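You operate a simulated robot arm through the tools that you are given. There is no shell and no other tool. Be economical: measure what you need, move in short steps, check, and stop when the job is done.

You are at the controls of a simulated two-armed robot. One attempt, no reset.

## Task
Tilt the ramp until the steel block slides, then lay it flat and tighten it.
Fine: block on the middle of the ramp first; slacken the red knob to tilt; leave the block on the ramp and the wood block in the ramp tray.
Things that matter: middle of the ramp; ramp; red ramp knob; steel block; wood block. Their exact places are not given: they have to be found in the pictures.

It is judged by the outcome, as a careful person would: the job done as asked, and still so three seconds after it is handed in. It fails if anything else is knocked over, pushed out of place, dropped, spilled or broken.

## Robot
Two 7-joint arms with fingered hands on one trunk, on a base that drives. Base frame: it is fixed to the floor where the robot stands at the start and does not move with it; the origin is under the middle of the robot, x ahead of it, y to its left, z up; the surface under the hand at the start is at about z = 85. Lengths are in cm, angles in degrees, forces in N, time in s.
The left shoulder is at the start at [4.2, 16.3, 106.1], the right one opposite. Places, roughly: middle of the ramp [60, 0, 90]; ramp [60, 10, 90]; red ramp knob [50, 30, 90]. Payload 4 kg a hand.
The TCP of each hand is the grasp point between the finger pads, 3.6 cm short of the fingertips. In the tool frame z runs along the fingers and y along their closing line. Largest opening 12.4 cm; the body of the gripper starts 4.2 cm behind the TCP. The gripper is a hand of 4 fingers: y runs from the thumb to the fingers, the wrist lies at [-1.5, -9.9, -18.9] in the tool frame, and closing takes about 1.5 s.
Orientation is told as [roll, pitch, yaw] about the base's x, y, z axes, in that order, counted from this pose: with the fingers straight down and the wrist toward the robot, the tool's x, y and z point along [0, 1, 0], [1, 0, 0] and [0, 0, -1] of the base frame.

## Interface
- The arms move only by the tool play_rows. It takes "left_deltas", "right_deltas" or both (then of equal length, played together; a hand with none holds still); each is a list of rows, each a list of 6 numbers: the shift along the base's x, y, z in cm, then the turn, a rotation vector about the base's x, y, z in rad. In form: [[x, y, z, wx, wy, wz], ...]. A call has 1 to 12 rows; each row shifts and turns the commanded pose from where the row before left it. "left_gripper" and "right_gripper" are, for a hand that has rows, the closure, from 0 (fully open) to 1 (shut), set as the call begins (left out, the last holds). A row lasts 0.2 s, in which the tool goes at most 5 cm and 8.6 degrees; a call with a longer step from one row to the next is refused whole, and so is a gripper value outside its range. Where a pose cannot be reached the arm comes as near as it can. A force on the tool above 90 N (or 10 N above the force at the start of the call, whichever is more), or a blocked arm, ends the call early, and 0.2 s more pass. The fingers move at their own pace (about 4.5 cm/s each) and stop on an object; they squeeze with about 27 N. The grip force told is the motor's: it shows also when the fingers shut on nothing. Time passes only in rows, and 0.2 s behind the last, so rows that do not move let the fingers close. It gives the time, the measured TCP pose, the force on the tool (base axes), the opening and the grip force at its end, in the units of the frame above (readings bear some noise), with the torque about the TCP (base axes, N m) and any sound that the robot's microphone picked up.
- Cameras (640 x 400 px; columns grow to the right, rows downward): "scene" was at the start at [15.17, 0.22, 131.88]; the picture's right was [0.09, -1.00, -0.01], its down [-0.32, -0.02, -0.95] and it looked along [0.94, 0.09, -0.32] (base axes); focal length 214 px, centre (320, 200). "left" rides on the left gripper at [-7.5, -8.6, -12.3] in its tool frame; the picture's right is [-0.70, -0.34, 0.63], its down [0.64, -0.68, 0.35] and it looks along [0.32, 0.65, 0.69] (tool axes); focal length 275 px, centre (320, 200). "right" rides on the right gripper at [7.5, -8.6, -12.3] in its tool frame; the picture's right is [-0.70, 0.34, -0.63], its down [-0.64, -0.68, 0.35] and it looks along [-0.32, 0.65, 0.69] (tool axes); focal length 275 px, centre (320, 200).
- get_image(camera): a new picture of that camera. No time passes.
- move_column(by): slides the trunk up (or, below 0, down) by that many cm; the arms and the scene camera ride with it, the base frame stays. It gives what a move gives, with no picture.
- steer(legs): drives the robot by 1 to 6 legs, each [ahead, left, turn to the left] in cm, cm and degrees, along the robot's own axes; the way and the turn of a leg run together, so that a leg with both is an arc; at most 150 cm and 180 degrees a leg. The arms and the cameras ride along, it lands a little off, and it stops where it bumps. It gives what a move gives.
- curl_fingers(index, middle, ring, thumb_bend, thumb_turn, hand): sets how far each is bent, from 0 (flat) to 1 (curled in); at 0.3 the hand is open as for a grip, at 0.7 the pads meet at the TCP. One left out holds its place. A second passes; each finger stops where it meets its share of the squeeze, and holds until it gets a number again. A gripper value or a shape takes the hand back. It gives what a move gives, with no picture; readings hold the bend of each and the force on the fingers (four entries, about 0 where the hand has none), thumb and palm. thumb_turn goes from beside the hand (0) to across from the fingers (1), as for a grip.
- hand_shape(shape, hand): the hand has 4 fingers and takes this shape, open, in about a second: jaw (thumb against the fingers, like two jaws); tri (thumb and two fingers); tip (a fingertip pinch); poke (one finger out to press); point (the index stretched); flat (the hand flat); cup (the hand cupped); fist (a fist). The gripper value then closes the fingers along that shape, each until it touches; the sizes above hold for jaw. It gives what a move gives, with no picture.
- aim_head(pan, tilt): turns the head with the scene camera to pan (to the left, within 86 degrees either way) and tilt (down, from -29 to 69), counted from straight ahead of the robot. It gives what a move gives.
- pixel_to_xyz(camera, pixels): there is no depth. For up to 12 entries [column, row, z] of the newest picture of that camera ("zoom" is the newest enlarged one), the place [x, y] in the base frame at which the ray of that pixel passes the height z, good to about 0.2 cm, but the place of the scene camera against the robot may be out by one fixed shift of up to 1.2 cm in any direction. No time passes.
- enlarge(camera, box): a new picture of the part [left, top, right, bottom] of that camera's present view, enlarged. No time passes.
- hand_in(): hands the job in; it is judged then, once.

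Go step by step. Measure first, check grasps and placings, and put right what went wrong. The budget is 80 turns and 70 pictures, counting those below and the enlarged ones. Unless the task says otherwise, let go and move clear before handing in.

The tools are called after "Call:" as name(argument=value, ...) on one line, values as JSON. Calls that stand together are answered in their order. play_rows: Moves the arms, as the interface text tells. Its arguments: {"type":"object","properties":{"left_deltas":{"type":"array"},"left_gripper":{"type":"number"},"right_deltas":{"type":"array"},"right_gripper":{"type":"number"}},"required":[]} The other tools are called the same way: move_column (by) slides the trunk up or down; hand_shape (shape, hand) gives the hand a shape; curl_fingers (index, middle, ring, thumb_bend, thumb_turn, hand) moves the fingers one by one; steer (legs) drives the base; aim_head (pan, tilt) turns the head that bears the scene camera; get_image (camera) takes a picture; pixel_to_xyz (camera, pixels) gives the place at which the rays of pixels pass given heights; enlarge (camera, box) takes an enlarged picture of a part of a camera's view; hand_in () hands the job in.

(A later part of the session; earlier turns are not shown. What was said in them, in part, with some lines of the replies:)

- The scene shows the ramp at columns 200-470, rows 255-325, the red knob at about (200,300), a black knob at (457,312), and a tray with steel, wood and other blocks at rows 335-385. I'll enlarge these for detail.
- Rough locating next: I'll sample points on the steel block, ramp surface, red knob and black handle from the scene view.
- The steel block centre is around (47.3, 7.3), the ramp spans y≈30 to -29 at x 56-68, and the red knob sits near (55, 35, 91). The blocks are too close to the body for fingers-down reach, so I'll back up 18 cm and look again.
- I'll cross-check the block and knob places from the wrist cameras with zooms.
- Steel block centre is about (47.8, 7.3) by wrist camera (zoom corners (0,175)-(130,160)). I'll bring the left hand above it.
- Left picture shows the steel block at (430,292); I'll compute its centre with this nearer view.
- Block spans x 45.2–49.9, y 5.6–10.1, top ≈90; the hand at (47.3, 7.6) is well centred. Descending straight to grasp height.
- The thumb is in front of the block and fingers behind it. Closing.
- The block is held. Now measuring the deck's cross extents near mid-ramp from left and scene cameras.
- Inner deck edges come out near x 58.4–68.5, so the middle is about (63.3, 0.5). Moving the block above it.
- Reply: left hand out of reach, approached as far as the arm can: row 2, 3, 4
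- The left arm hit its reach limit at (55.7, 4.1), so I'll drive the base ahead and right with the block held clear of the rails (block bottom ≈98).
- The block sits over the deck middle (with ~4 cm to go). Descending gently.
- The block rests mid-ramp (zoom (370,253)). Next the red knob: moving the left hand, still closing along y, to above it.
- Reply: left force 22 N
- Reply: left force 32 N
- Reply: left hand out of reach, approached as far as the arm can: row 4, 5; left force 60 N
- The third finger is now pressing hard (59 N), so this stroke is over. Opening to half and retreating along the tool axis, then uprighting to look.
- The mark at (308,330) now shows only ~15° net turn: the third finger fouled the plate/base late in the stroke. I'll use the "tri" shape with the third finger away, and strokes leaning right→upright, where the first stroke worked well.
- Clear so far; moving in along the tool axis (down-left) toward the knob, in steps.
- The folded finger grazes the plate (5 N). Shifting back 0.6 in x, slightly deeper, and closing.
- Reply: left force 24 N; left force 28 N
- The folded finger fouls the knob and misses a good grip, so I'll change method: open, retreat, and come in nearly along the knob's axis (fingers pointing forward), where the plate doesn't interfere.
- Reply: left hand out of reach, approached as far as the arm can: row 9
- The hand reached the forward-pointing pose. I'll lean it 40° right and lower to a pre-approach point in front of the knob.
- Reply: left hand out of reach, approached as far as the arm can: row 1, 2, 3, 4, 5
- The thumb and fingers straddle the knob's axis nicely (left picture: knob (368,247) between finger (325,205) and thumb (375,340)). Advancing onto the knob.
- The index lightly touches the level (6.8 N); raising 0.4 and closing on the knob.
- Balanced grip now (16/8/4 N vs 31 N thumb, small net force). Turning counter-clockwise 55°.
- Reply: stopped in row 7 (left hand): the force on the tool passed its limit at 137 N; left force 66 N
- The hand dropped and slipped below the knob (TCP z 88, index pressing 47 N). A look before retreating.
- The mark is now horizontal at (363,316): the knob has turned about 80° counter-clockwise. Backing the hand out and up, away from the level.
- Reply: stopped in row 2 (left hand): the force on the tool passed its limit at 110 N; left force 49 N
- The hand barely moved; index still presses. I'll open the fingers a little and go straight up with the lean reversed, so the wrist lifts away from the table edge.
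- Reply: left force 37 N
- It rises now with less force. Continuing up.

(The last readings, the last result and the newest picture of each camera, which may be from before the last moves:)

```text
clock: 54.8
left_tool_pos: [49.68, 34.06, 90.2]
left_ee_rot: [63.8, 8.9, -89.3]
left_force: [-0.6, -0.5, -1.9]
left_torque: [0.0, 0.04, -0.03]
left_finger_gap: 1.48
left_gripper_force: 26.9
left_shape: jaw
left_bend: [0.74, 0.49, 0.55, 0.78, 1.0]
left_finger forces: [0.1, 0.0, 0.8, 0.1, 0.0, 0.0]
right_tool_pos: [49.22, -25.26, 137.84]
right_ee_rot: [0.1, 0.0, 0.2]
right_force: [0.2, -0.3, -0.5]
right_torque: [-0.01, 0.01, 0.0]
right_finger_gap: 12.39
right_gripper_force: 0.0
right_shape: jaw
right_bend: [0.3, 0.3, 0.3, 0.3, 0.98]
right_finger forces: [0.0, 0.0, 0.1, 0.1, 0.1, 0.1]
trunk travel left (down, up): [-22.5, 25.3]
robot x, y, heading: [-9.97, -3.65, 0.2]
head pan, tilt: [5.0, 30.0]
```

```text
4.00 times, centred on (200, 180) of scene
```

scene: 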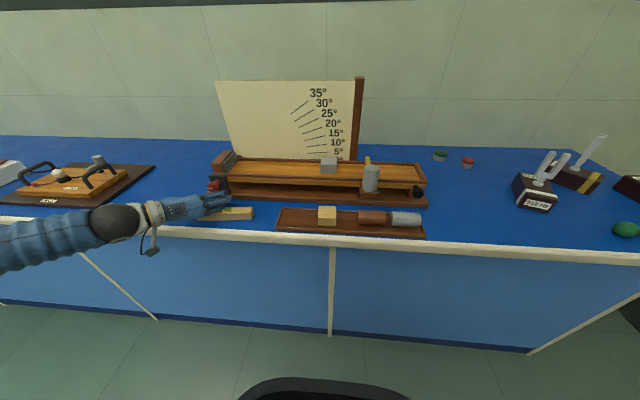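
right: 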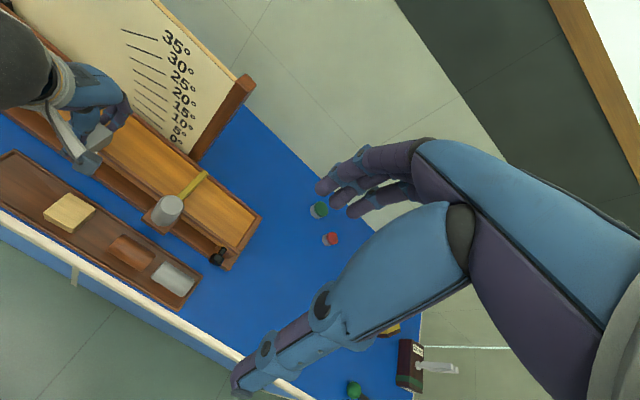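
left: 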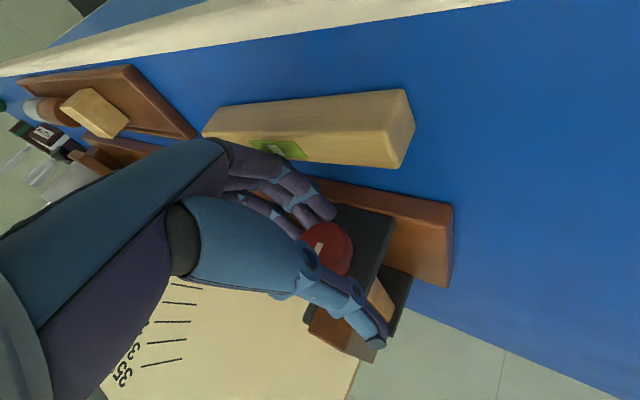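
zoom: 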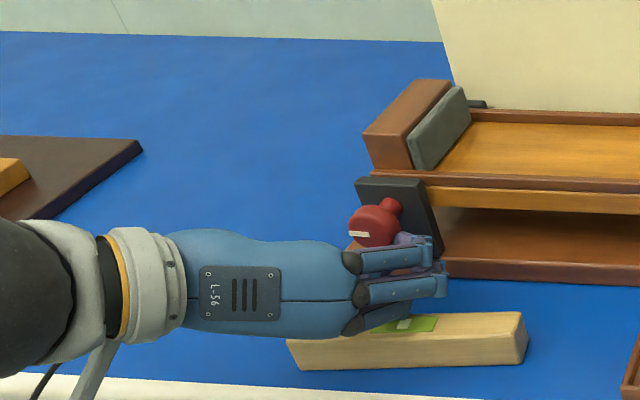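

The left hand is free and the level is still there. Backing the left hand out, while the right hand yaws +90° and lowers above the black handle near (55, −26).

Call:
play_rows(left_deltas=[[-1.2, 0, 0.3, 0, 0, 0], [-1.5, 0, 0.5, 0, 0, 0], [-1.5, 0, 0.8, 0, 0, 0], [-1.5, 0, 1.5, 0, 0, 0], [0, 0, 2, 0.1, 0, 0], [0, 0, 2, 0.1, 0, 0], [0, 0, 2, 0.1, 0, 0], [0, 0, 2, 0, 0, 0], [0, 0, 0, 0, 0, 0], [0, 0, 0, 0, 0, 0], [0, 0, 0, 0, 0, 0], [0, 0, 0, 0, 0, 0]], right_deltas=[[0.45, 0, -2.3, 0, 0, 0.143], [0.45, 0, -2.3, 0, 0, 0.143], [0.45, 0, -2.3, 0, 0, 0.143], [0.45, 0, -2.3, 0, 0, 0.143], [0.45, 0, -2.3, 0, 0, 0.143], [0.45, 0, -2.3, 0, 0, 0.143], [0.45, 0, -2.3, 0, 0, 0.143], [0.45, 0, -2.3, 0, 0, 0.143], [0.45, 0, -2.3, 0, 0, 0.143], [0.45, 0, -2.3, 0, 0, 0.143], [0.45, 0, -2.3, 0, 0, 0.141], [0, 0, 0, 0, 0, 0]], left_gripper=0.4)

Call:
get_image(camera="right")

```text
clock: 57.4
left_tool_pos: [44.14, 33.99, 101.25]
left_ee_rot: [64.2, 26.0, -89.4]
left_force: [-0.2, 0.3, 0.4]
left_torque: [-0.04, 0.02, 0.0]
left_finger_gap: 7.41
left_gripper_force: 0.1
left_shape: jaw
left_bend: [0.38, 0.42, 0.4, 0.53, 0.99]
left_finger forces: [0.0, 0.1, 0.1, 0.0, 0.0, 0.0]
right_tool_pos: [52.89, -24.0, 120.83]
right_ee_rot: [1.0, 0.3, 59.1]
right_force: [0.3, -0.2, -0.4]
right_torque: [-0.02, 0.06, 0.0]
right_finger_gap: 12.4
right_gripper_force: 0.1
right_shape: jaw
right_bend: [0.3, 0.3, 0.3, 0.3, 0.98]
right_finger forces: [0.1, 0.0, 0.0, 0.1, 0.2, 0.1]
right hand out of reach, approached as far as the arm can: row 8, 9, 10, 11
trunk travel left (down, up): [-22.5, 25.3]
robot x, y, heading: [-10.2, -3.95, 0.1]
head pan, tilt: [5.0, 30.0]
```

```text
11 pictures are left
```

right: 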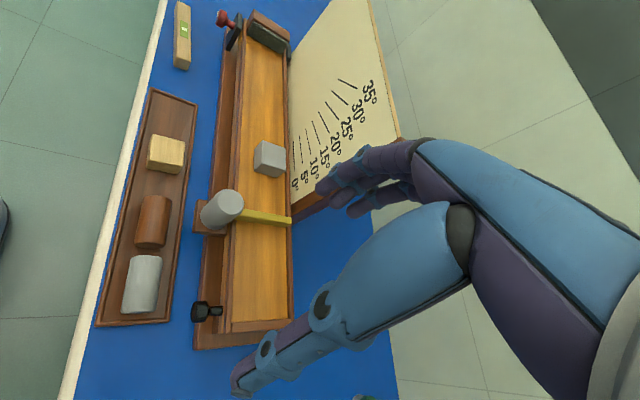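

Call:
pixel_to_xyz(camera="right", pixels=[[201, 313, 91], [201, 313, 92], [201, 313, 93], [217, 310, 92], [217, 310, 93], [232, 330, 94], [289, 318, 94]])

Call:
play_rows(right_deltas=[[0.3, 0, -3, 0, 0, 0], [0.3, 0, -3, 0, 0, 0.1], [0.3, 0, -3, 0, 0, 0.143], [0.3, -0.5, -2, 0, 0, 0.143], [0, -0.5, -1, 0, 0, 0.143], [0, -0.5, 0, 0, 0, 0], [0, 0, 0, 0, 0, 0]])

```text
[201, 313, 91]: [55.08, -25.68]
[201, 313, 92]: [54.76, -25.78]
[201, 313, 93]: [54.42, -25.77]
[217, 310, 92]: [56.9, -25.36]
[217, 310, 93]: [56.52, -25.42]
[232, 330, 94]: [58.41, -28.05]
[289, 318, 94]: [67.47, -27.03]
```

```text
clock: 59.0
left_tool_pos: [44.07, 34.01, 101.43]
left_ee_rot: [64.2, 25.9, -89.3]
left_force: [1.4, -0.1, -0.5]
left_torque: [-0.01, 0.03, -0.01]
left_finger_gap: 7.41
left_gripper_force: 0.1
left_shape: jaw
left_bend: [0.38, 0.42, 0.4, 0.53, 0.99]
left_finger forces: [0.0, 0.1, 0.0, 0.0, 0.0, 0.0]
right_tool_pos: [52.79, -24.38, 120.92]
right_ee_rot: [1.0, 0.4, 59.0]
right_force: [0.4, 0.0, -0.9]
right_torque: [0.0, 0.0, -0.02]
right_finger_gap: 12.37
right_gripper_force: 0.1
right_shape: jaw
right_bend: [0.3, 0.3, 0.3, 0.3, 0.98]
right_finger forces: [0.1, 0.0, 0.1, 0.1, 0.0, 0.1]
right hand out of reach, approached as far as the arm can: row 1, 2, 3, 4, 5
trunk travel left (down, up): [-22.5, 25.3]
robot x, y, heading: [-10.01, -3.65, 0.3]
head pan, tilt: [5.0, 30.0]
```

The right arm is stuck at a joint limit; the left one managed this yaw at lower height, so I'll unwind the yaw, lower, then yaw again.

Call:
play_rows(right_deltas=[[-0.3, 0, 0, 0, 0, -0.143], [-0.3, 0, 0, 0, 0, -0.143], [0, 0, -1, 0, 0, -0.143], [0, 0, -2, 0, 0, -0.143], [0, 0, -3, 0, 0, -0.143], [0, 0, -3, 0, 0, -0.143], [0, 0, -3, 0, 0, 0], [0, 0, -2.5, 0, 0, 0], [0, 0, 0, 0, 0, 0]])

Call:
play_rows(right_deltas=[[0.2, 0, 0, 0, 0, 0.143], [0.2, 0, 0, 0, 0, 0.143], [0.2, 0, 0, 0, 0, 0.143], [0.2, 0, 0, 0, 0, 0.143], [0.2, 0, 0, 0, 0, 0.143], [0.2, 0, 0, 0, 0, 0.143], [0.2, 0, 0, 0, 0, 0.143], [0, 0, 0, 0, 0, 0.143], [0, 0, 0, 0, 0, 0.143], [0, 0, 0, 0, 0, 0.1], [0, 0, 0, 0, 0, 0]])

```text
clock: 61.0
left_tool_pos: [44.14, 34.0, 101.4]
left_ee_rot: [64.4, 25.9, -89.3]
left_force: [-0.1, 0.9, -0.8]
left_torque: [0.01, -0.02, 0.01]
left_finger_gap: 7.42
left_gripper_force: 0.0
left_shape: jaw
left_bend: [0.38, 0.42, 0.4, 0.53, 0.99]
left_finger forces: [0.0, 0.0, 0.0, 0.0, 0.0, 0.1]
right_tool_pos: [52.38, -24.47, 106.02]
right_ee_rot: [1.0, 0.3, 10.0]
right_force: [-0.3, 0.4, 0.4]
right_torque: [-0.01, -0.02, 0.04]
right_finger_gap: 12.38
right_gripper_force: 0.1
right_shape: jaw
right_bend: [0.3, 0.3, 0.3, 0.3, 0.98]
right_finger forces: [0.0, 0.0, 0.1, 0.1, 0.0, 0.0]
trunk travel left (down, up): [-22.5, 25.3]
robot x, y, heading: [-10.22, -3.68, 0.2]
head pan, tilt: [5.0, 30.0]
```

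```text
clock: 63.4
left_tool_pos: [44.2, 33.88, 101.26]
left_ee_rot: [64.3, 26.0, -89.3]
left_force: [0.8, 0.4, -0.1]
left_torque: [0.04, 0.0, 0.0]
left_finger_gap: 7.42
left_gripper_force: 0.0
left_shape: jaw
left_bend: [0.38, 0.42, 0.4, 0.53, 0.99]
left_finger forces: [0.1, 0.0, 0.1, 0.1, 0.1, 0.0]
right_tool_pos: [53.26, -24.59, 106.27]
right_ee_rot: [0.8, 0.3, 53.6]
right_force: [-0.1, -0.8, 0.9]
right_torque: [0.0, -0.04, 0.02]
right_finger_gap: 12.41
right_gripper_force: 0.0
right_shape: jaw
right_bend: [0.3, 0.3, 0.3, 0.3, 0.98]
right_finger forces: [0.0, 0.0, 0.0, 0.1, 0.1, 0.1]
right hand out of reach, approached as far as the arm can: row 6, 7, 8, 9, 10
trunk travel left (down, up): [-22.5, 25.3]
robot x, y, heading: [-9.91, -3.47, 0.4]
head pan, tilt: [5.0, 30.0]
```

The yaw limit persists (~54°). I'll instead pitch the right hand forward (fingers along +x) to take the handle end-on, thumb lower right, fingers upper left.

Call:
play_rows(right_deltas=[[-1, -0.2, 0, 0, -0.136, 0], [-1, -0.2, 0, 0, -0.136, 0], [-1, -0.2, 0, 0, -0.136, 0], [-1, -0.2, 0, 0, -0.136, 0], [-1, -0.2, 0, 0, -0.136, 0], [-1, -0.2, 0, 0, -0.136, 0], [-1, -0.2, 0, 0, -0.136, 0], [-1, -0.2, 0, 0, -0.136, 0], [-1, -0.2, 0, 0, -0.136, 0], [0, 0, 0, 0, 0, 0]], right_gripper=0.4)

```text
clock: 65.6
left_tool_pos: [44.1, 34.05, 101.36]
left_ee_rot: [64.3, 26.0, -89.3]
left_force: [-0.3, 0.0, -0.5]
left_torque: [-0.01, -0.01, -0.01]
left_finger_gap: 7.41
left_gripper_force: 0.1
left_shape: jaw
left_bend: [0.38, 0.42, 0.4, 0.53, 0.99]
left_finger forces: [0.0, 0.0, 0.1, 0.0, 0.1, 0.1]
right_tool_pos: [50.51, -27.49, 107.52]
right_ee_rot: [-64.8, -33.8, 75.7]
right_force: [-0.5, 0.2, 1.0]
right_torque: [-0.02, -0.03, 0.01]
right_finger_gap: 7.48
right_gripper_force: 0.1
right_shape: jaw
right_bend: [0.38, 0.42, 0.4, 0.53, 0.99]
right_finger forces: [0.0, 0.1, 0.0, 0.1, 0.1, 0.1]
right hand out of reach, approached as far as the arm can: row 7, 8, 9
trunk travel left (down, up): [-22.5, 25.3]
robot x, y, heading: [-10.16, -3.68, 0.3]
head pan, tilt: [5.0, 30.0]
```

The orientation is as wanted (tool z ≈ (0.94, 0, −0.35)), only too close to the body; backing the base 8 cm gives both arms room.

Call:
steer(legs=[[-8, 0, 0]])

Call:
play_rows(right_deltas=[[0.6, 0.4, -2, 0, 0, 0], [0.6, 0.4, -2, 0, 0, 0], [0.6, 0.4, -2, 0, 0, 0], [0.6, 0.4, -2, 0, 0, 0], [0.3, 0.1, -2, 0, 0, 0], [0.3, 0, -1.5, 0, 0, 0], [0, 0, 0, 0, 0, 0]])

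Call:
get_image(camera="right")

```text
clock: 66.6
left_tool_pos: [35.85, 33.93, 101.49]
left_ee_rot: [64.4, 26.0, -89.2]
left_force: [-0.9, 0.4, 1.0]
left_torque: [-0.01, 0.03, -0.01]
left_finger_gap: 7.42
left_gripper_force: 0.1
left_shape: jaw
left_bend: [0.38, 0.42, 0.4, 0.53, 0.99]
left_finger forces: [0.1, 0.0, 0.1, 0.0, 0.0, 0.0]
right_tool_pos: [42.33, -27.63, 107.57]
right_ee_rot: [-64.9, -33.8, 75.7]
right_force: [-0.8, -0.5, 0.0]
right_torque: [0.0, 0.01, 0.03]
right_finger_gap: 7.45
right_gripper_force: 0.0
right_shape: jaw
right_bend: [0.38, 0.42, 0.4, 0.53, 0.99]
right_finger forces: [0.1, 0.1, 0.1, 0.0, 0.0, 0.0]
trunk travel left (down, up): [-22.5, 25.3]
robot x, y, heading: [-18.2, -4.02, 0.3]
head pan, tilt: [5.0, 30.0]
```

```text
clock: 68.2
left_tool_pos: [36.04, 34.02, 101.35]
left_ee_rot: [64.3, 26.0, -89.3]
left_force: [0.6, 0.1, 0.1]
left_torque: [-0.03, -0.01, 0.01]
left_finger_gap: 7.38
left_gripper_force: 0.1
left_shape: jaw
left_bend: [0.38, 0.42, 0.4, 0.53, 0.99]
left_finger forces: [0.1, 0.1, 0.0, 0.1, 0.1, 0.0]
right_tool_pos: [45.45, -29.01, 99.42]
right_ee_rot: [-64.1, -33.5, 75.5]
right_force: [0.0, -0.4, 0.7]
right_torque: [0.01, 0.01, 0.01]
right_finger_gap: 7.44
right_gripper_force: 0.0
right_shape: jaw
right_bend: [0.38, 0.42, 0.4, 0.53, 0.99]
right_finger forces: [0.1, 0.0, 0.1, 0.1, 0.1, 0.0]
right hand out of reach, approached as far as the arm can: row 4, 5, 6
trunk travel left (down, up): [-22.5, 25.3]
robot x, y, heading: [-18.13, -4.03, 0.1]
head pan, tilt: [5.0, 30.0]
```

```text
10 pictures are left
```

right: 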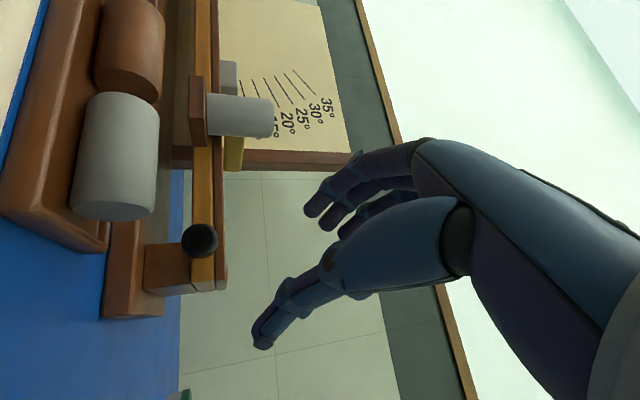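

Right hand stops at (45.4, −29, 99.4), needing a bit lower and more to the left; I'll lower the trunk 6 cm and drive 3.3 cm left.

Call:
steer(legs=[[0, 3.3, 0]])

Call:
move_column(by=-5)

Call:
play_rows(right_deltas=[[0.8, 0, 0.3, 0, 0, 0], [1, 0, 0, 0, 0, 0], [0, 0, 0, 0, 0, 0]])

Call:
get_image(camera="right")

```text
clock: 69.1
left_tool_pos: [36.1, 37.43, 101.24]
left_ee_rot: [64.3, 25.8, -89.4]
left_force: [-0.1, 0.2, 0.2]
left_torque: [-0.03, 0.01, -0.02]
left_finger_gap: 7.4
left_gripper_force: 0.1
left_shape: jaw
left_bend: [0.38, 0.42, 0.4, 0.53, 0.99]
left_finger forces: [0.0, 0.0, 0.1, 0.0, 0.0, 0.0]
right_tool_pos: [45.45, -25.43, 99.52]
right_ee_rot: [-64.1, -33.5, 75.6]
right_force: [-1.2, 0.3, -0.8]
right_torque: [-0.05, 0.0, -0.07]
right_finger_gap: 7.46
right_gripper_force: 0.0
right_shape: jaw
right_bend: [0.38, 0.42, 0.4, 0.53, 0.99]
right_finger forces: [0.0, 0.1, 0.0, 0.1, 0.0, 0.0]
trunk travel left (down, up): [-22.5, 25.3]
robot x, y, heading: [-18.03, -0.46, 0.1]
head pan, tilt: [5.0, 30.0]
```

```text
clock: 70.0
left_tool_pos: [36.31, 37.32, 95.73]
left_ee_rot: [63.6, 25.9, -89.7]
left_force: [-0.7, -0.3, -0.3]
left_torque: [-0.01, -0.01, 0.0]
left_finger_gap: 7.41
left_gripper_force: 0.0
left_shape: jaw
left_bend: [0.38, 0.42, 0.4, 0.53, 0.99]
left_finger forces: [0.0, 0.0, 0.1, 0.0, 0.0, 0.0]
right_tool_pos: [45.4, -25.58, 94.66]
right_ee_rot: [-64.1, -33.6, 75.7]
right_force: [-0.1, -0.1, 0.8]
right_torque: [0.01, -0.01, 0.01]
right_finger_gap: 7.47
right_gripper_force: 0.1
right_shape: jaw
right_bend: [0.38, 0.42, 0.4, 0.53, 0.99]
right_finger forces: [0.1, 0.0, 0.1, 0.0, 0.0, 0.0]
trunk travel left (down, up): [-17.5, 30.3]
robot x, y, heading: [-18.64, -0.47, 0.2]
head pan, tilt: [5.0, 30.0]
```

```text
clock: 70.8
left_tool_pos: [36.35, 37.3, 95.77]
left_ee_rot: [63.5, 26.1, -89.6]
left_force: [-0.3, 0.4, -0.3]
left_torque: [-0.02, 0.01, 0.05]
left_finger_gap: 7.42
left_gripper_force: 0.1
left_shape: jaw
left_bend: [0.38, 0.42, 0.4, 0.53, 0.99]
left_finger forces: [0.0, 0.1, 0.1, 0.1, 0.0, 0.0]
right_tool_pos: [47.17, -25.63, 94.57]
right_ee_rot: [-64.1, -33.6, 75.5]
right_force: [0.1, 0.0, -0.1]
right_torque: [0.0, 0.0, -0.02]
right_finger_gap: 7.49
right_gripper_force: 0.0
right_shape: jaw
right_bend: [0.38, 0.42, 0.4, 0.53, 0.99]
right_finger forces: [0.0, 0.1, 0.0, 0.0, 0.0, 0.0]
trunk travel left (down, up): [-17.5, 30.3]
robot x, y, heading: [-18.06, -0.37, -0.0]
head pan, tilt: [5.0, 30.0]
```

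```text
9 pictures are left
```

right: 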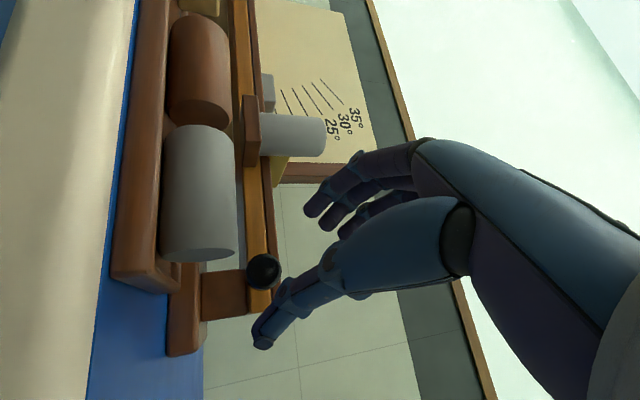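

The handle (263,272) fits a centre of about (54.4, −25.4, 91.9). Advancing the right hand onto it and closing.

Call:
play_rows(right_deltas=[[1.2, 0.1, -0.5, 0, 0, 0], [1.2, 0.1, -0.5, 0, 0, 0], [1.2, 0.1, -0.45, 0, 0, 0], [1.2, 0, -0.4, 0, 0, 0], [0.9, 0, -0.35, 0, 0, 0], [0, 0, 0, 0, 0, 0]])

Call:
play_rows(right_deltas=[[0, 0, 0, 0, 0, 0], [0, 0, 0, 0, 0, 0], [0, 0, 0, 0, 0, 0], [0, 0, 0, 0, 0, 0], [0, 0, 0, 0, 0, 0], [0, 0, 0, 0, 0, 0], [0, 0, 0, 0, 0, 0]], right_gripper=1)

```text
clock: 72.2
left_tool_pos: [36.42, 37.29, 95.73]
left_ee_rot: [63.6, 25.9, -89.7]
left_force: [0.6, -0.2, 0.8]
left_torque: [0.02, 0.05, 0.0]
left_finger_gap: 7.43
left_gripper_force: 0.0
left_shape: jaw
left_bend: [0.38, 0.42, 0.4, 0.53, 0.99]
left_finger forces: [0.1, 0.1, 0.1, 0.0, 0.1, 0.0]
right_tool_pos: [51.8, -25.55, 93.03]
right_ee_rot: [-63.5, -33.5, 75.5]
right_force: [-0.3, 0.4, 0.0]
right_torque: [0.01, -0.02, 0.0]
right_finger_gap: 7.47
right_gripper_force: 0.2
right_shape: jaw
right_bend: [0.38, 0.42, 0.4, 0.53, 0.99]
right_finger forces: [0.1, 0.0, 0.1, 0.0, 0.1, 0.0]
right hand out of reach, approached as far as the arm can: row 4
trunk travel left (down, up): [-17.5, 30.3]
robot x, y, heading: [-18.16, 0.04, 0.3]
head pan, tilt: [5.0, 30.0]
```

```text
clock: 73.8
left_tool_pos: [36.34, 37.31, 95.85]
left_ee_rot: [63.5, 26.0, -89.8]
left_force: [-0.2, 1.1, 0.5]
left_torque: [-0.03, 0.01, 0.02]
left_finger_gap: 7.44
left_gripper_force: 0.1
left_shape: jaw
left_bend: [0.38, 0.42, 0.4, 0.53, 0.99]
left_finger forces: [0.1, 0.1, 0.0, 0.0, 0.1, 0.1]
right_tool_pos: [51.77, -25.58, 93.02]
right_ee_rot: [-63.5, -33.6, 75.4]
right_force: [-5.3, -3.0, -2.3]
right_torque: [0.02, 0.13, -0.01]
right_finger_gap: 2.36
right_gripper_force: 27.2
right_shape: jaw
right_bend: [0.6, 0.61, 0.67, 0.64, 1.0]
right_finger forces: [13.2, 7.8, 0.0, 0.1, 26.7, 0.0]
trunk travel left (down, up): [-17.5, 30.3]
robot x, y, heading: [-18.29, -0.07, 0.3]
head pan, tilt: [5.0, 30.0]
```

Gripped (gap 2.4, 27 N). Test lift of 1.5 cm along the ramp's arc.

Call:
play_rows(right_deltas=[[0, 0, 0.4, -0.007, 0, 0], [0, 0, 0.5, -0.009, 0, 0], [0, 0, 0.6, -0.01, 0, 0], [0, 0, 0, 0, 0, 0]])

Call:
enlarge(camera="scene", box=[180, 90, 460, 265])

```text
clock: 74.8
left_tool_pos: [36.21, 37.23, 95.86]
left_ee_rot: [63.5, 26.0, -89.8]
left_force: [1.1, -0.6, 0.1]
left_torque: [-0.03, 0.01, -0.03]
left_finger_gap: 7.42
left_gripper_force: 0.1
left_shape: jaw
left_bend: [0.38, 0.42, 0.4, 0.53, 0.99]
left_finger forces: [0.0, 0.0, 0.0, 0.0, 0.0, 0.0]
right_tool_pos: [51.68, -25.52, 94.69]
right_ee_rot: [-64.5, -32.2, 75.8]
right_force: [-7.1, -5.6, -0.7]
right_torque: [-0.07, 0.06, -0.1]
right_finger_gap: 2.34
right_gripper_force: 26.6
right_shape: jaw
right_bend: [0.6, 0.61, 0.67, 0.64, 1.0]
right_finger forces: [12.7, 8.2, 0.0, 0.0, 28.5, 0.1]
trunk travel left (down, up): [-17.5, 30.3]
robot x, y, heading: [-18.53, -0.07, 0.2]
head pan, tilt: [5.0, 30.0]
```

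```text
2.29 times, centred on (320, 178) of scene
```

zoom: 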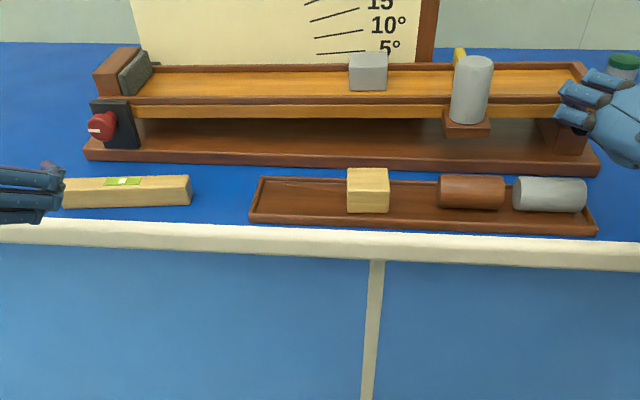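

The ramp moves freely (right end risen, no lift resistance). Tilting on along the arc to about 15°.

Call:
play_rows(right_deltas=[[0, 0.05, 1.33, -0.0233, 0, 0], [0, 0.09, 1.33, -0.0233, 0, 0], [0, 0.12, 1.33, -0.0233, 0, 0], [0, 0.15, 1.32, -0.0233, 0, 0], [0, 0.18, 1.32, -0.0233, 0, 0], [0, 0.21, 1.31, -0.0233, 0, 0], [0, 0.24, 1.31, -0.0233, 0, 0], [0, 0.27, 1.3, -0.0233, 0, 0], [0, 0.3, 1.3, -0.0233, 0, 0], [0, 0.33, 1.29, -0.0233, 0, 0], [0, 0, 0, 0, 0, 0]])

Call:
enlarge(camera="scene", box=[180, 60, 460, 235])

```text
clock: 77.2
left_tool_pos: [36.2, 37.21, 95.81]
left_ee_rot: [63.5, 26.1, -89.6]
left_force: [-0.1, 0.4, -0.1]
left_torque: [-0.01, 0.04, 0.0]
left_finger_gap: 7.42
left_gripper_force: 0.0
left_shape: jaw
left_bend: [0.38, 0.42, 0.4, 0.53, 0.99]
left_finger forces: [0.1, 0.0, 0.0, 0.1, 0.0, 0.0]
right_tool_pos: [51.76, -23.49, 107.76]
right_ee_rot: [-68.0, -19.3, 77.4]
right_force: [-9.3, 3.8, 0.2]
right_torque: [0.09, 0.05, 0.21]
right_finger_gap: 2.26
right_gripper_force: 27.3
right_shape: jaw
right_bend: [0.6, 0.61, 0.67, 0.64, 1.0]
right_finger forces: [17.7, 10.5, 0.1, 0.0, 25.4, 0.1]
trunk travel left (down, up): [-17.5, 30.3]
robot x, y, heading: [-18.14, -0.23, 0.1]
head pan, tilt: [5.0, 30.0]
```

```text
2.29 times, centred on (320, 148) of scene
```

zoom: 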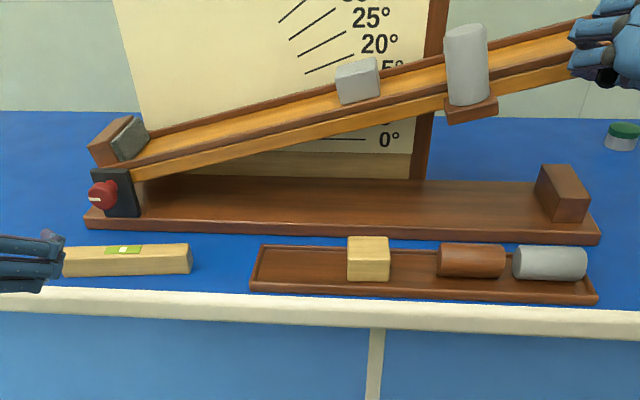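

At ~15° the block still sits in the middle (358,80). Raising slowly by 4° more.

Call:
play_rows(right_deltas=[[0, 0.13, 0.48, -0.0087, 0, 0], [0, 0.135, 0.48, -0.0087, 0, 0], [0, 0.14, 0.48, -0.0087, 0, 0], [0, 0.145, 0.48, -0.0087, 0, 0], [0, 0.15, 0.48, -0.0087, 0, 0], [0, 0.155, 0.48, -0.0087, 0, 0], [0, 0.16, 0.475, -0.0087, 0, 0], [0, 0.165, 0.475, -0.0087, 0, 0], [0, 0, 0, 0, 0, 0], [0, 0, 0, 0, 0, 0], [0, 0, 0, 0, 0, 0]])

```text
clock: 79.6
left_tool_pos: [36.22, 37.28, 95.78]
left_ee_rot: [63.5, 26.1, -89.7]
left_force: [-0.2, 0.2, -0.5]
left_torque: [0.02, 0.02, -0.01]
left_finger_gap: 7.41
left_gripper_force: 0.0
left_shape: jaw
left_bend: [0.38, 0.42, 0.4, 0.53, 0.99]
left_finger forces: [0.0, 0.1, 0.0, 0.0, 0.0, 0.0]
right_tool_pos: [51.81, -22.25, 111.55]
right_ee_rot: [-68.8, -15.4, 77.6]
right_force: [-10.8, -0.7, -1.4]
right_torque: [0.0, 0.09, 0.1]
right_finger_gap: 2.26
right_gripper_force: 26.6
right_shape: jaw
right_bend: [0.6, 0.61, 0.67, 0.64, 1.0]
right_finger forces: [16.2, 9.2, 0.0, 0.0, 27.1, 0.0]
trunk travel left (down, up): [-17.5, 30.3]
robot x, y, heading: [-18.49, -0.4, 0.2]
head pan, tilt: [5.0, 30.0]
```

No sound of a slide yet. Another 3°, then a look.

Call:
play_rows(right_deltas=[[0, 0.17, 0.47, -0.0087, 0, 0], [0, 0.175, 0.47, -0.0087, 0, 0], [0, 0.18, 0.47, -0.0087, 0, 0], [0, 0.18, 0.47, -0.0087, 0, 0], [0, 0.185, 0.47, -0.0087, 0, 0], [0, 0.19, 0.465, -0.0087, 0, 0], [0, 0, 0, 0, 0, 0], [0, 0, 0, 0, 0, 0], [0, 0, 0, 0, 0, 0], [0, 0, 0, 0, 0, 0]])

Call:
enlarge(camera="scene", box=[180, 60, 460, 235])

```text
clock: 81.8
left_tool_pos: [36.21, 37.16, 95.84]
left_ee_rot: [63.5, 26.0, -89.7]
left_force: [-0.6, -0.9, -0.7]
left_torque: [0.0, 0.0, -0.01]
left_finger_gap: 7.41
left_gripper_force: 0.0
left_shape: jaw
left_bend: [0.38, 0.42, 0.4, 0.53, 0.99]
left_finger forces: [0.1, 0.1, 0.1, 0.1, 0.0, 0.0]
right_tool_pos: [51.76, -21.2, 114.29]
right_ee_rot: [-69.7, -12.5, 77.7]
right_force: [-8.1, -1.2, 1.1]
right_torque: [0.06, 0.04, 0.02]
right_finger_gap: 2.27
right_gripper_force: 27.4
right_shape: jaw
right_bend: [0.6, 0.61, 0.67, 0.64, 1.0]
right_finger forces: [15.1, 10.2, 0.0, 0.0, 26.8, 0.0]
trunk travel left (down, up): [-17.5, 30.3]
robot x, y, heading: [-18.22, -0.44, 0.3]
head pan, tilt: [5.0, 30.0]
```

```text
2.29 times, centred on (320, 148) of scene
```

zoom: 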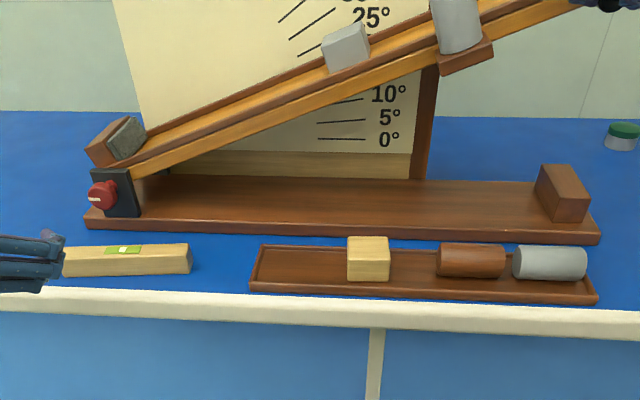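

At ~22° the block still holds at (347,48). Another 4° slowly.

Call:
play_rows(right_deltas=[[0, 0.19, 0.465, -0.0087, 0, 0], [0, 0.195, 0.46, -0.0087, 0, 0], [0, 0.2, 0.46, -0.0087, 0, 0], [0, 0.2, 0.46, -0.0087, 0, 0], [0, 0.205, 0.455, -0.0087, 0, 0], [0, 0.21, 0.455, -0.0087, 0, 0], [0, 0.21, 0.45, -0.0087, 0, 0], [0, 0.215, 0.45, -0.0087, 0, 0], [0, 0, 0, 0, 0, 0], [0, 0, 0, 0, 0, 0], [0, 0, 0, 0, 0, 0]])

Call:
enlarge(camera="scene", box=[180, 40, 460, 215])

```text
clock: 84.2
left_tool_pos: [36.3, 37.26, 95.78]
left_ee_rot: [63.5, 26.0, -89.8]
left_force: [-0.3, 0.3, -0.2]
left_torque: [-0.01, 0.01, 0.03]
left_finger_gap: 7.38
left_gripper_force: 0.2
left_shape: jaw
left_bend: [0.38, 0.42, 0.4, 0.53, 0.99]
left_finger forces: [0.0, 0.0, 0.0, 0.0, 0.1, 0.0]
right_tool_pos: [51.71, -19.69, 117.99]
right_ee_rot: [-70.4, -8.5, 78.0]
right_force: [-8.2, -1.4, 1.0]
right_torque: [0.01, 0.02, 0.02]
right_finger_gap: 2.26
right_gripper_force: 26.9
right_shape: jaw
right_bend: [0.6, 0.61, 0.67, 0.64, 1.0]
right_finger forces: [15.0, 10.0, 0.0, 0.0, 27.3, 0.0]
trunk travel left (down, up): [-17.5, 30.3]
robot x, y, heading: [-18.32, -0.59, 0.2]
head pan, tilt: [5.0, 30.0]
```

```text
2.29 times, centred on (320, 128) of scene
```

zoom: 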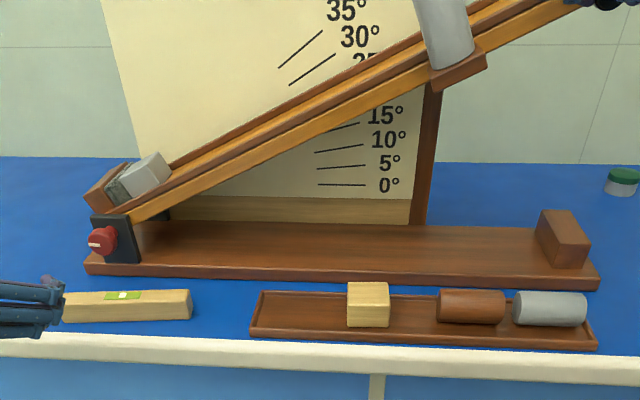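

The block has slid down to the cushion (145,178). Now lowering the ramp back along the same arc.

Call:
play_rows(right_deltas=[[0, -0.92, -1.97, 0.0378, 0, 0], [0, -0.83, -2.0, 0.0378, 0, 0], [0, -0.76, -2.03, 0.0378, 0, 0], [0, -0.69, -2.06, 0.0378, 0, 0], [0, -0.61, -2.08, 0.0378, 0, 0], [0, -0.53, -2.1, 0.0378, 0, 0], [0, -0.45, -2.13, 0.0378, 0, 0], [0, -0.37, -2.14, 0.0378, 0, 0], [0, -0.29, -2.15, 0.0378, 0, 0], [0, -0.2, -2.0, 0.036, 0, 0], [0, 0, 0, 0, 0, 0]])

Call:
play_rows(right_deltas=[[0, -0.07, -1.0, 0.018, 0, 0], [0, -0.06, -1.0, 0.018, 0, 0], [0, -0.04, -0.9, 0.016, 0, 0], [0, -0.01, -0.7, 0.013, 0, 0], [0, 0, -0.5, 0.01, 0, 0], [0, 0, -0.3, 0.005, 0, 0], [0, 0, -0.2, 0, 0, 0], [0, 0, 0, 0, 0, 0]])

```text
clock: 86.6
left_tool_pos: [36.28, 37.18, 95.68]
left_ee_rot: [63.5, 26.0, -89.8]
left_force: [0.4, 0.1, -0.1]
left_torque: [-0.01, 0.01, -0.02]
left_finger_gap: 7.41
left_gripper_force: 0.0
left_shape: jaw
left_bend: [0.38, 0.42, 0.4, 0.53, 0.99]
left_finger forces: [0.0, 0.2, 0.0, 0.0, 0.1, 0.1]
right_tool_pos: [51.75, -25.7, 97.1]
right_ee_rot: [-65.2, -29.4, 75.9]
right_force: [-15.9, -3.3, -1.9]
right_torque: [-0.04, 0.12, 0.03]
right_finger_gap: 2.25
right_gripper_force: 27.5
right_shape: jaw
right_bend: [0.59, 0.61, 0.67, 0.65, 1.0]
right_finger forces: [18.1, 12.8, 0.0, 0.0, 30.2, 0.0]
trunk travel left (down, up): [-17.5, 30.3]
robot x, y, heading: [-18.26, -0.66, -0.0]
head pan, tilt: [5.0, 30.0]
```

```text
clock: 88.4
left_tool_pos: [36.13, 37.31, 95.8]
left_ee_rot: [63.5, 26.0, -89.7]
left_force: [0.4, 0.0, 1.2]
left_torque: [-0.01, 0.0, 0.01]
left_finger_gap: 7.4
left_gripper_force: 0.1
left_shape: jaw
left_bend: [0.38, 0.42, 0.4, 0.53, 0.99]
left_finger forces: [0.0, 0.1, 0.0, 0.1, 0.0, 0.1]
right_tool_pos: [51.74, -25.6, 93.23]
right_ee_rot: [-63.5, -34.0, 75.5]
right_force: [-12.1, -10.9, 3.4]
right_torque: [-0.07, -0.05, -0.25]
right_finger_gap: 2.26
right_gripper_force: 26.9
right_shape: jaw
right_bend: [0.6, 0.62, 0.67, 0.64, 1.0]
right_finger forces: [15.2, 15.8, 0.0, 0.0, 31.5, 0.1]
right hand out of reach, approached as far as the arm can: row 7
trunk travel left (down, up): [-17.5, 30.3]
robot x, y, heading: [-18.7, -0.27, 0.0]
head pan, tilt: [5.0, 30.0]
```

Nearly down (z 93.2 vs 93.0 at grasp). The arm is at its limit, so I'll lower the trunk 0.4 cm to seat the ramp.

Call:
move_column(by=-0.5)

Call:
enlarge(camera="scene", box=[140, 60, 460, 260])

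```text
clock: 88.9
left_tool_pos: [36.25, 37.31, 95.39]
left_ee_rot: [63.5, 26.1, -89.6]
left_force: [0.1, -0.4, -0.5]
left_torque: [-0.03, -0.01, 0.0]
left_finger_gap: 7.39
left_gripper_force: 0.1
left_shape: jaw
left_bend: [0.38, 0.42, 0.4, 0.53, 0.99]
left_finger forces: [0.0, 0.1, 0.0, 0.0, 0.0, 0.1]
right_tool_pos: [51.66, -25.68, 93.09]
right_ee_rot: [-63.9, -34.1, 75.6]
right_force: [-9.0, -8.9, 20.3]
right_torque: [0.16, -0.64, -0.23]
right_finger_gap: 2.26
right_gripper_force: 26.9
right_shape: jaw
right_bend: [0.59, 0.61, 0.67, 0.65, 1.0]
right_finger forces: [16.7, 23.5, 0.0, 0.0, 25.8, 0.1]
trunk travel left (down, up): [-17.0, 30.8]
robot x, y, heading: [-18.22, -0.38, 0.2]
head pan, tilt: [5.0, 30.0]
```

```text
2.00 times, centred on (300, 160) of scene
```

zoom: 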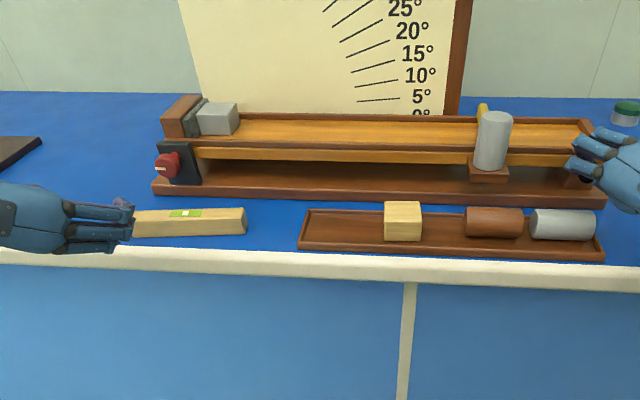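

Ramp flat and seated with the block at the cushion. Releasing the right hand and backing it straight out, while the left hand reorients (lean −10°, pitch 70°) and goes to its pre-approach point before the knob.

Call:
play_rows(left_deltas=[[0, 0, 0, -0.14, 0, 0], [0, 0, 0, -0.14, 0, 0], [0, 0, 0, -0.14, 0, 0], [0, 0, 0, -0.034, 0, 0], [0, 0, 0, 0, -0.113, 0], [0.5, 0, 0, -0.14, 0, 0], [1, -0.5, 0, -0.035, 0, 0], [1.5, -0.5, 0.1, 0, 0, 0], [1.5, -0.5, 0.1, 0, 0, 0], [2, -0.5, 0.2, 0, 0, 0], [2, -0.5, 0.1, 0, 0, 0], [0, 0, 0, 0, 0, 0]], right_deltas=[[0, 0, 0, 0, 0, 0], [0, 0, 0, 0, 0, 0], [0, 0, 0, 0, 0, 0], [0, 0, 0, 0, 0, 0], [0, 0, 0, 0, 0, 0], [0, 0, 0, 0, 0, 0], [-1.2, 0, 0.45, 0, 0, 0], [-1.5, 0, 0.55, 0, 0, 0], [-1.5, 0, 0.6, 0, 0, 0], [-1.5, 0, 1, 0, 0, 0], [-1.5, 0, 1.5, 0, 0, 0], [0, 0, 0, 0, 0, 0]], right_gripper=0.3, left_gripper=0.4)

```text
clock: 91.5
left_tool_pos: [45.21, 34.81, 95.84]
left_ee_rot: [69.8, -10.2, -89.8]
left_force: [0.5, -0.9, -0.2]
left_torque: [0.0, -0.02, -0.03]
left_finger_gap: 7.39
left_gripper_force: 0.1
left_shape: jaw
left_bend: [0.38, 0.42, 0.4, 0.53, 0.99]
left_finger forces: [0.0, 0.1, 0.0, 0.1, 0.0, 0.1]
right_tool_pos: [44.52, -25.5, 96.76]
right_ee_rot: [-63.7, -34.0, 75.3]
right_force: [-0.9, 0.1, -0.2]
right_torque: [0.01, -0.01, -0.01]
right_finger_gap: 8.69
right_gripper_force: 0.1
right_shape: jaw
right_bend: [0.35, 0.38, 0.37, 0.5, 0.99]
right_finger forces: [0.1, 0.0, 0.0, 0.0, 0.0, 0.0]
trunk travel left (down, up): [-17.0, 30.8]
robot x, y, heading: [-18.45, -0.47, 0.1]
head pan, tilt: [5.0, 30.0]
```

Everything reached. Advancing the left hand onto the knob and closing.

Call:
play_rows(left_deltas=[[1.5, -0.1, -0.6, 0, 0, 0], [1.5, -0.1, -0.55, 0, 0, 0], [1.5, -0.1, -0.55, 0, 0, 0], [1.5, -0.1, -0.5, 0, 0, 0], [1.0, -0.1, -0.4, 0, 0, 0], [0, 0, 0, 0, 0, 0]])

Call:
play_rows(left_deltas=[[0, 0, 0, 0, 0, 0], [0, 0, 0, 0, 0, 0], [0, 0, 0, 0, 0, 0], [0, 0, 0, 0, 0, 0], [0, 0, 0, 0, 0, 0], [0, 0, 0, 0, 0, 0]], left_gripper=1)

```text
clock: 92.9
left_tool_pos: [51.89, 34.21, 93.33]
left_ee_rot: [69.8, -10.1, -89.8]
left_force: [-0.5, -0.2, -0.1]
left_torque: [0.0, -0.03, 0.0]
left_finger_gap: 7.39
left_gripper_force: 0.1
left_shape: jaw
left_bend: [0.38, 0.42, 0.4, 0.53, 0.99]
left_finger forces: [0.0, 0.0, 0.0, 0.0, 0.1, 0.0]
right_tool_pos: [44.58, -25.6, 96.66]
right_ee_rot: [-63.6, -34.0, 75.4]
right_force: [0.5, 0.8, -0.3]
right_torque: [0.0, 0.03, -0.01]
right_finger_gap: 8.71
right_gripper_force: 0.1
right_shape: jaw
right_bend: [0.35, 0.38, 0.37, 0.5, 0.99]
right_finger forces: [0.1, 0.0, 0.1, 0.0, 0.0, 0.0]
trunk travel left (down, up): [-17.0, 30.8]
robot x, y, heading: [-18.28, -0.54, 0.0]
head pan, tilt: [5.0, 30.0]
```

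```text
clock: 94.3
left_tool_pos: [51.93, 34.32, 93.22]
left_ee_rot: [69.8, -10.1, -89.8]
left_force: [2.2, 6.9, 3.5]
left_torque: [0.04, -0.28, -0.18]
left_finger_gap: 2.78
left_gripper_force: 26.5
left_shape: jaw
left_bend: [0.57, 0.65, 0.69, 0.6, 1.0]
left_finger forces: [15.7, 12.6, 0.1, 0.1, 29.9, 0.0]
right_tool_pos: [44.45, -25.51, 96.78]
right_ee_rot: [-63.5, -33.9, 75.4]
right_force: [0.6, -0.6, -0.9]
right_torque: [0.01, 0.0, 0.0]
right_finger_gap: 8.67
right_gripper_force: 0.0
right_shape: jaw
right_bend: [0.35, 0.38, 0.37, 0.5, 0.99]
right_finger forces: [0.1, 0.0, 0.0, 0.0, 0.0, 0.0]
trunk travel left (down, up): [-17.0, 30.8]
robot x, y, heading: [-17.89, -0.65, -0.0]
head pan, tilt: [5.0, 30.0]
```

Good grip (16/13 N vs 30 N). Turning clockwise 50°.

Call:
play_rows(left_deltas=[[0, -0.07, 0.01, 0.145, 0, 0], [0, -0.07, 0.01, 0.145, 0, 0], [0, -0.07, 0, 0.145, 0, 0], [0, -0.07, 0, 0.145, 0, 0], [0, -0.07, 0, 0.145, 0, 0], [0, -0.06, 0, 0.145, 0, 0], [0, 0, 0, 0, 0, 0]])

Call:
enlarge(camera="left", box=[200, 150, 440, 300])

```text
clock: 95.9
left_tool_pos: [51.75, 33.58, 93.31]
left_ee_rot: [70.0, 40.0, -89.9]
left_force: [-5.1, -30.9, 18.4]
left_torque: [-0.46, -0.15, -1.06]
left_finger_gap: 2.5
left_gripper_force: 26.7
left_shape: jaw
left_bend: [0.56, 0.62, 0.69, 0.62, 1.0]
left_finger forces: [19.5, 26.4, 0.1, 0.0, 32.0, 0.0]
right_tool_pos: [44.46, -25.8, 96.73]
right_ee_rot: [-63.6, -34.1, 75.4]
right_force: [0.1, 0.3, 0.8]
right_torque: [-0.02, 0.0, 0.02]
right_finger_gap: 8.63
right_gripper_force: 0.2
right_shape: jaw
right_bend: [0.35, 0.38, 0.37, 0.5, 0.99]
right_finger forces: [0.0, 0.0, 0.0, 0.1, 0.0, 0.0]
trunk travel left (down, up): [-17.0, 30.8]
robot x, y, heading: [-18.3, -0.19, 0.0]
head pan, tilt: [5.0, 30.0]
```

```text
2.67 times, centred on (320, 225) of left
```

zoom: 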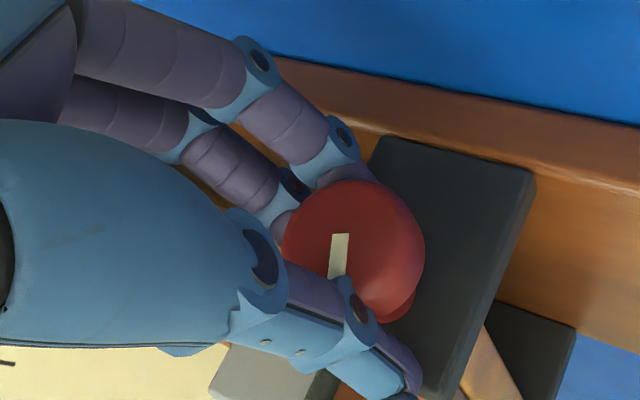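

The mark (340,255) is again parallel to the plate's upright edge, i.e. back at its starting vertical position. I'll ratchet back and add one more short clockwise stroke to be sure it is tight.

Call:
play_rows(left_deltas=[[0, 0.2, -0.1, 0, 0, 0], [0, 0, 0, 0, 0, 0], [0, 0, 0, 0, 0, 0], [0, 0, 0, 0, 0, 0], [0, 0, 0, 0, 0, 0], [0.1, 0.06, 0, -0.14, 0, 0], [0.1, 0.06, 0, -0.14, 0, 0], [0, 0.06, 0, -0.14, 0, 0], [0, 0.06, 0, -0.14, 0, 0], [0, 0.06, 0, -0.14, 0, 0], [0, 0, 0, 0, 0, 0]], left_gripper=0.4)

Call:
play_rows(left_deltas=[[0, 0, 0, 0, 0, 0], [0, 0, 0, 0, 0, 0], [0, 0, 0, 0, 0, 0], [0, 0, 0, 0, 0, 0], [0, 0, 0, 0, 0, 0], [0, 0, 0, 0, 0, 0]], left_gripper=1)

Call:
play_rows(left_deltas=[[0, -0.05, 0, 0.14, 0, 0], [0, -0.05, 0, 0.14, 0, 0], [0, -0.05, 0, 0.14, 0, 0], [0, -0.05, 0, 0.14, 0, 0], [0, -0.05, 0, 0.1, 0, 0], [0, 0, 0, 0, 0, 0]])

```text
clock: 98.3
left_tool_pos: [52.02, 34.34, 93.2]
left_ee_rot: [69.8, -0.4, -89.8]
left_force: [0.0, -0.4, -0.5]
left_torque: [-0.01, -0.02, 0.0]
left_finger_gap: 7.41
left_gripper_force: 0.1
left_shape: jaw
left_bend: [0.38, 0.42, 0.4, 0.53, 0.99]
left_finger forces: [0.0, 0.0, 0.1, 0.0, 0.0, 0.0]
right_tool_pos: [44.56, -25.66, 96.77]
right_ee_rot: [-63.6, -34.1, 75.5]
right_force: [-0.1, 0.6, -0.3]
right_torque: [0.0, -0.01, 0.01]
right_finger_gap: 8.67
right_gripper_force: 0.0
right_shape: jaw
right_bend: [0.35, 0.38, 0.37, 0.5, 0.99]
right_finger forces: [0.0, 0.0, 0.0, 0.1, 0.0, 0.0]
trunk travel left (down, up): [-17.0, 30.8]
robot x, y, heading: [-17.87, -0.79, 0.5]
head pan, tilt: [5.0, 30.0]
```

```text
clock: 99.7
left_tool_pos: [52.19, 34.53, 93.09]
left_ee_rot: [69.8, -0.4, -89.8]
left_force: [0.6, 8.3, 2.0]
left_torque: [0.12, -0.09, -0.19]
left_finger_gap: 3.81
left_gripper_force: 26.5
left_shape: jaw
left_bend: [0.56, 0.47, 0.57, 0.62, 1.0]
left_finger forces: [16.8, 9.9, 0.1, 0.0, 32.3, 0.0]
right_tool_pos: [44.58, -25.53, 96.88]
right_ee_rot: [-63.5, -34.0, 75.4]
right_force: [0.9, 0.0, 0.2]
right_torque: [-0.02, -0.04, -0.03]
right_finger_gap: 8.67
right_gripper_force: 0.0
right_shape: jaw
right_bend: [0.35, 0.38, 0.37, 0.5, 0.99]
right_finger forces: [0.1, 0.0, 0.0, 0.1, 0.0, 0.1]
trunk travel left (down, up): [-17.0, 30.8]
robot x, y, heading: [-18.31, -0.25, 0.1]
head pan, tilt: [5.0, 30.0]
```

```text
clock: 101.1
left_tool_pos: [52.13, 34.06, 93.27]
left_ee_rot: [70.0, 37.5, -89.7]
left_force: [9.8, -1.5, 20.0]
left_torque: [-0.37, -0.43, -0.02]
left_finger_gap: 3.24
left_gripper_force: 27.1
left_shape: jaw
left_bend: [0.55, 0.54, 0.59, 0.62, 1.0]
left_finger forces: [17.7, 1.6, 1.7, 0.0, 31.9, 0.0]
right_tool_pos: [44.56, -25.64, 96.8]
right_ee_rot: [-63.6, -34.0, 75.3]
right_force: [0.7, -0.4, -0.2]
right_torque: [0.0, -0.01, 0.03]
right_finger_gap: 8.68
right_gripper_force: 0.0
right_shape: jaw
right_bend: [0.35, 0.38, 0.37, 0.5, 0.99]
right_finger forces: [0.1, 0.1, 0.0, 0.1, 0.0, 0.0]
trunk travel left (down, up): [-17.0, 30.8]
robot x, y, heading: [-18.22, -0.58, -0.0]
head pan, tilt: [5.0, 30.0]
```

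Now there's resisting torque (−0.37 N·m). Opening, backing out along the tool axis, and looking.

Call:
play_rows(left_deltas=[[0, 0, 0, 0, 0, 0], [0, 0, 0, 0, 0, 0], [0, 0, 0, 0, 0, 0], [0, 0, 0, 0, 0, 0], [0, 0, 0, 0, 0, 0], [-1.4, -0.3, 0.45, 0, 0, 0], [-1.5, -0.3, 0.5, 0, 0, 0], [-1.5, -0.3, 0.6, 0, 0, 0], [-1.5, 0, 1, 0, 0, 0], [-1.5, 0, 1.5, 0, 0, 0], [-1, 0, 2, 0, 0, 0], [0, 0, 0, 0, 0, 0]], left_gripper=0.4)

Call:
enlarge(camera="scene", box=[140, 90, 340, 215])

```text
clock: 103.7
left_tool_pos: [43.67, 33.11, 99.08]
left_ee_rot: [69.9, 37.5, -89.8]
left_force: [0.7, 0.4, 0.1]
left_torque: [0.0, 0.01, -0.01]
left_finger_gap: 7.4
left_gripper_force: 0.0
left_shape: jaw
left_bend: [0.38, 0.42, 0.4, 0.53, 0.99]
left_finger forces: [0.0, 0.1, 0.0, 0.1, 0.0, 0.1]
right_tool_pos: [44.67, -25.68, 96.61]
right_ee_rot: [-63.5, -33.9, 75.4]
right_force: [0.2, -0.2, -0.2]
right_torque: [0.0, 0.02, -0.02]
right_finger_gap: 8.66
right_gripper_force: 0.1
right_shape: jaw
right_bend: [0.35, 0.38, 0.37, 0.5, 0.99]
right_finger forces: [0.0, 0.0, 0.1, 0.0, 0.0, 0.0]
trunk travel left (down, up): [-17.0, 30.8]
robot x, y, heading: [-18.22, -0.13, 0.4]
head pan, tilt: [5.0, 30.0]
```

```text
3.20 times, centred on (240, 152) of scene
```

zoom: 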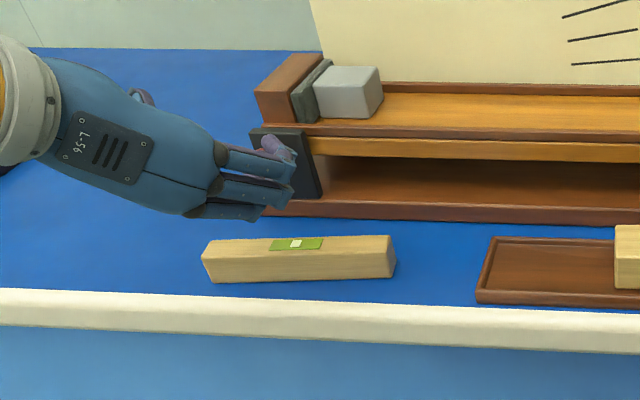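

The knob is hidden by the hand; lifting both hands clear, then a look.

Call:
play_rows(left_deltas=[[-1, 0.5, 3, 0, 0, 0], [-1, 1, 3, 0, 0, 0], [-1, 1, 3, 0, 0, 0], [0, 1, 3, 0, 0, 0], [0, 1, 3, 0, 0, 0], [0, 0, 0, 0, 0, 0]], right_deltas=[[-1, -0.5, 3, 0, 0, 0], [-1, -0.5, 3, 0, 0, 0], [-1, -0.5, 3, 0, 0, 0], [0, -0.5, 2, 0, 0, 0], [0, 0, 2, 0, 0, 0], [0, 0, 0, 0, 0, 0]])

Call:
enlarge(camera="scene", box=[180, 100, 340, 200])

```text
clock: 105.1
left_tool_pos: [41.24, 37.35, 112.92]
left_ee_rot: [69.9, 37.5, -89.9]
left_force: [-0.5, 0.5, -0.2]
left_torque: [0.04, -0.01, 0.05]
left_finger_gap: 7.42
left_gripper_force: 0.1
left_shape: jaw
left_bend: [0.38, 0.42, 0.4, 0.53, 0.99]
left_finger forces: [0.0, 0.0, 0.0, 0.0, 0.0, 0.1]
left hand out of reach, approached as far as the arm can: row 3
right_tool_pos: [42.3, -27.78, 109.9]
right_ee_rot: [-63.6, -34.0, 75.4]
right_force: [-0.1, 0.5, 0.3]
right_torque: [0.01, 0.01, 0.0]
right_finger_gap: 8.68
right_gripper_force: 0.2
right_shape: jaw
right_bend: [0.35, 0.38, 0.37, 0.5, 0.99]
right_finger forces: [0.0, 0.0, 0.1, 0.0, 0.1, 0.0]
right hand out of reach, approached as far as the arm can: row 2, 3
trunk travel left (down, up): [-17.0, 30.8]
robot x, y, heading: [-18.11, -0.35, 0.0]
head pan, tilt: [5.0, 30.0]
```

```text
4.00 times, centred on (260, 150) of scene
```

zoom: 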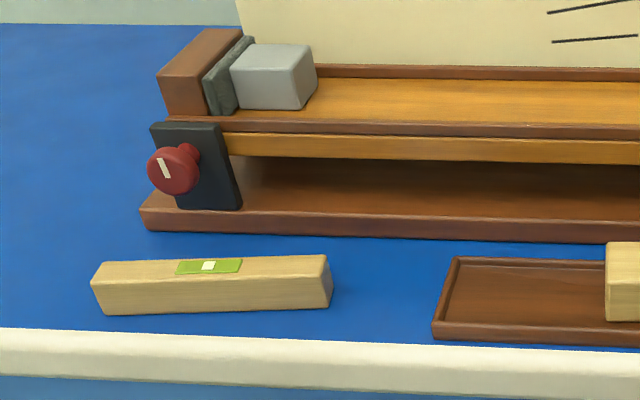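

The mark at (163,169) is parallel to the plate edge, exactly as at the start, and it didn't go past that in the second stroke, so it is at its tight stop. Last picture: check of the whole apparatus.

Call:
enlarge(camera="scene", box=[150, 60, 470, 260])

```text
2.00 times, centred on (310, 160) of scene
```

zoom: 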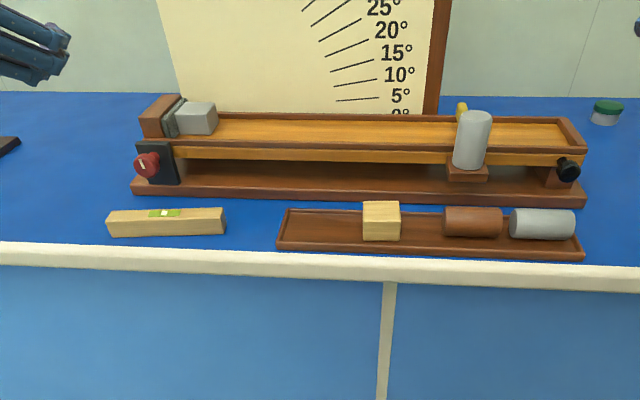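

The ramp is flat on its rest, the steel block lies on the ramp at (197,118), the wood block is in the tray at (381,220), the knob mark is back at its tight position, and both hands are clear. Handing in.

Call:
hand_in()

```text
The job is handed in.
```

The job is handed in. The steel block was set on the middle of the ramp and slid somewhere between about 22° and 26°. The ramp is flat again, and the red knob is turned back to its starting mark, where it resisted further turning. The steel block is still on the ramp, against the cushion, and the wood block is in the tray.

The left hand pressed on the spirit level and brushed the backboard along the way. Neither looked moved in the last pictures, but I didn't measure them.
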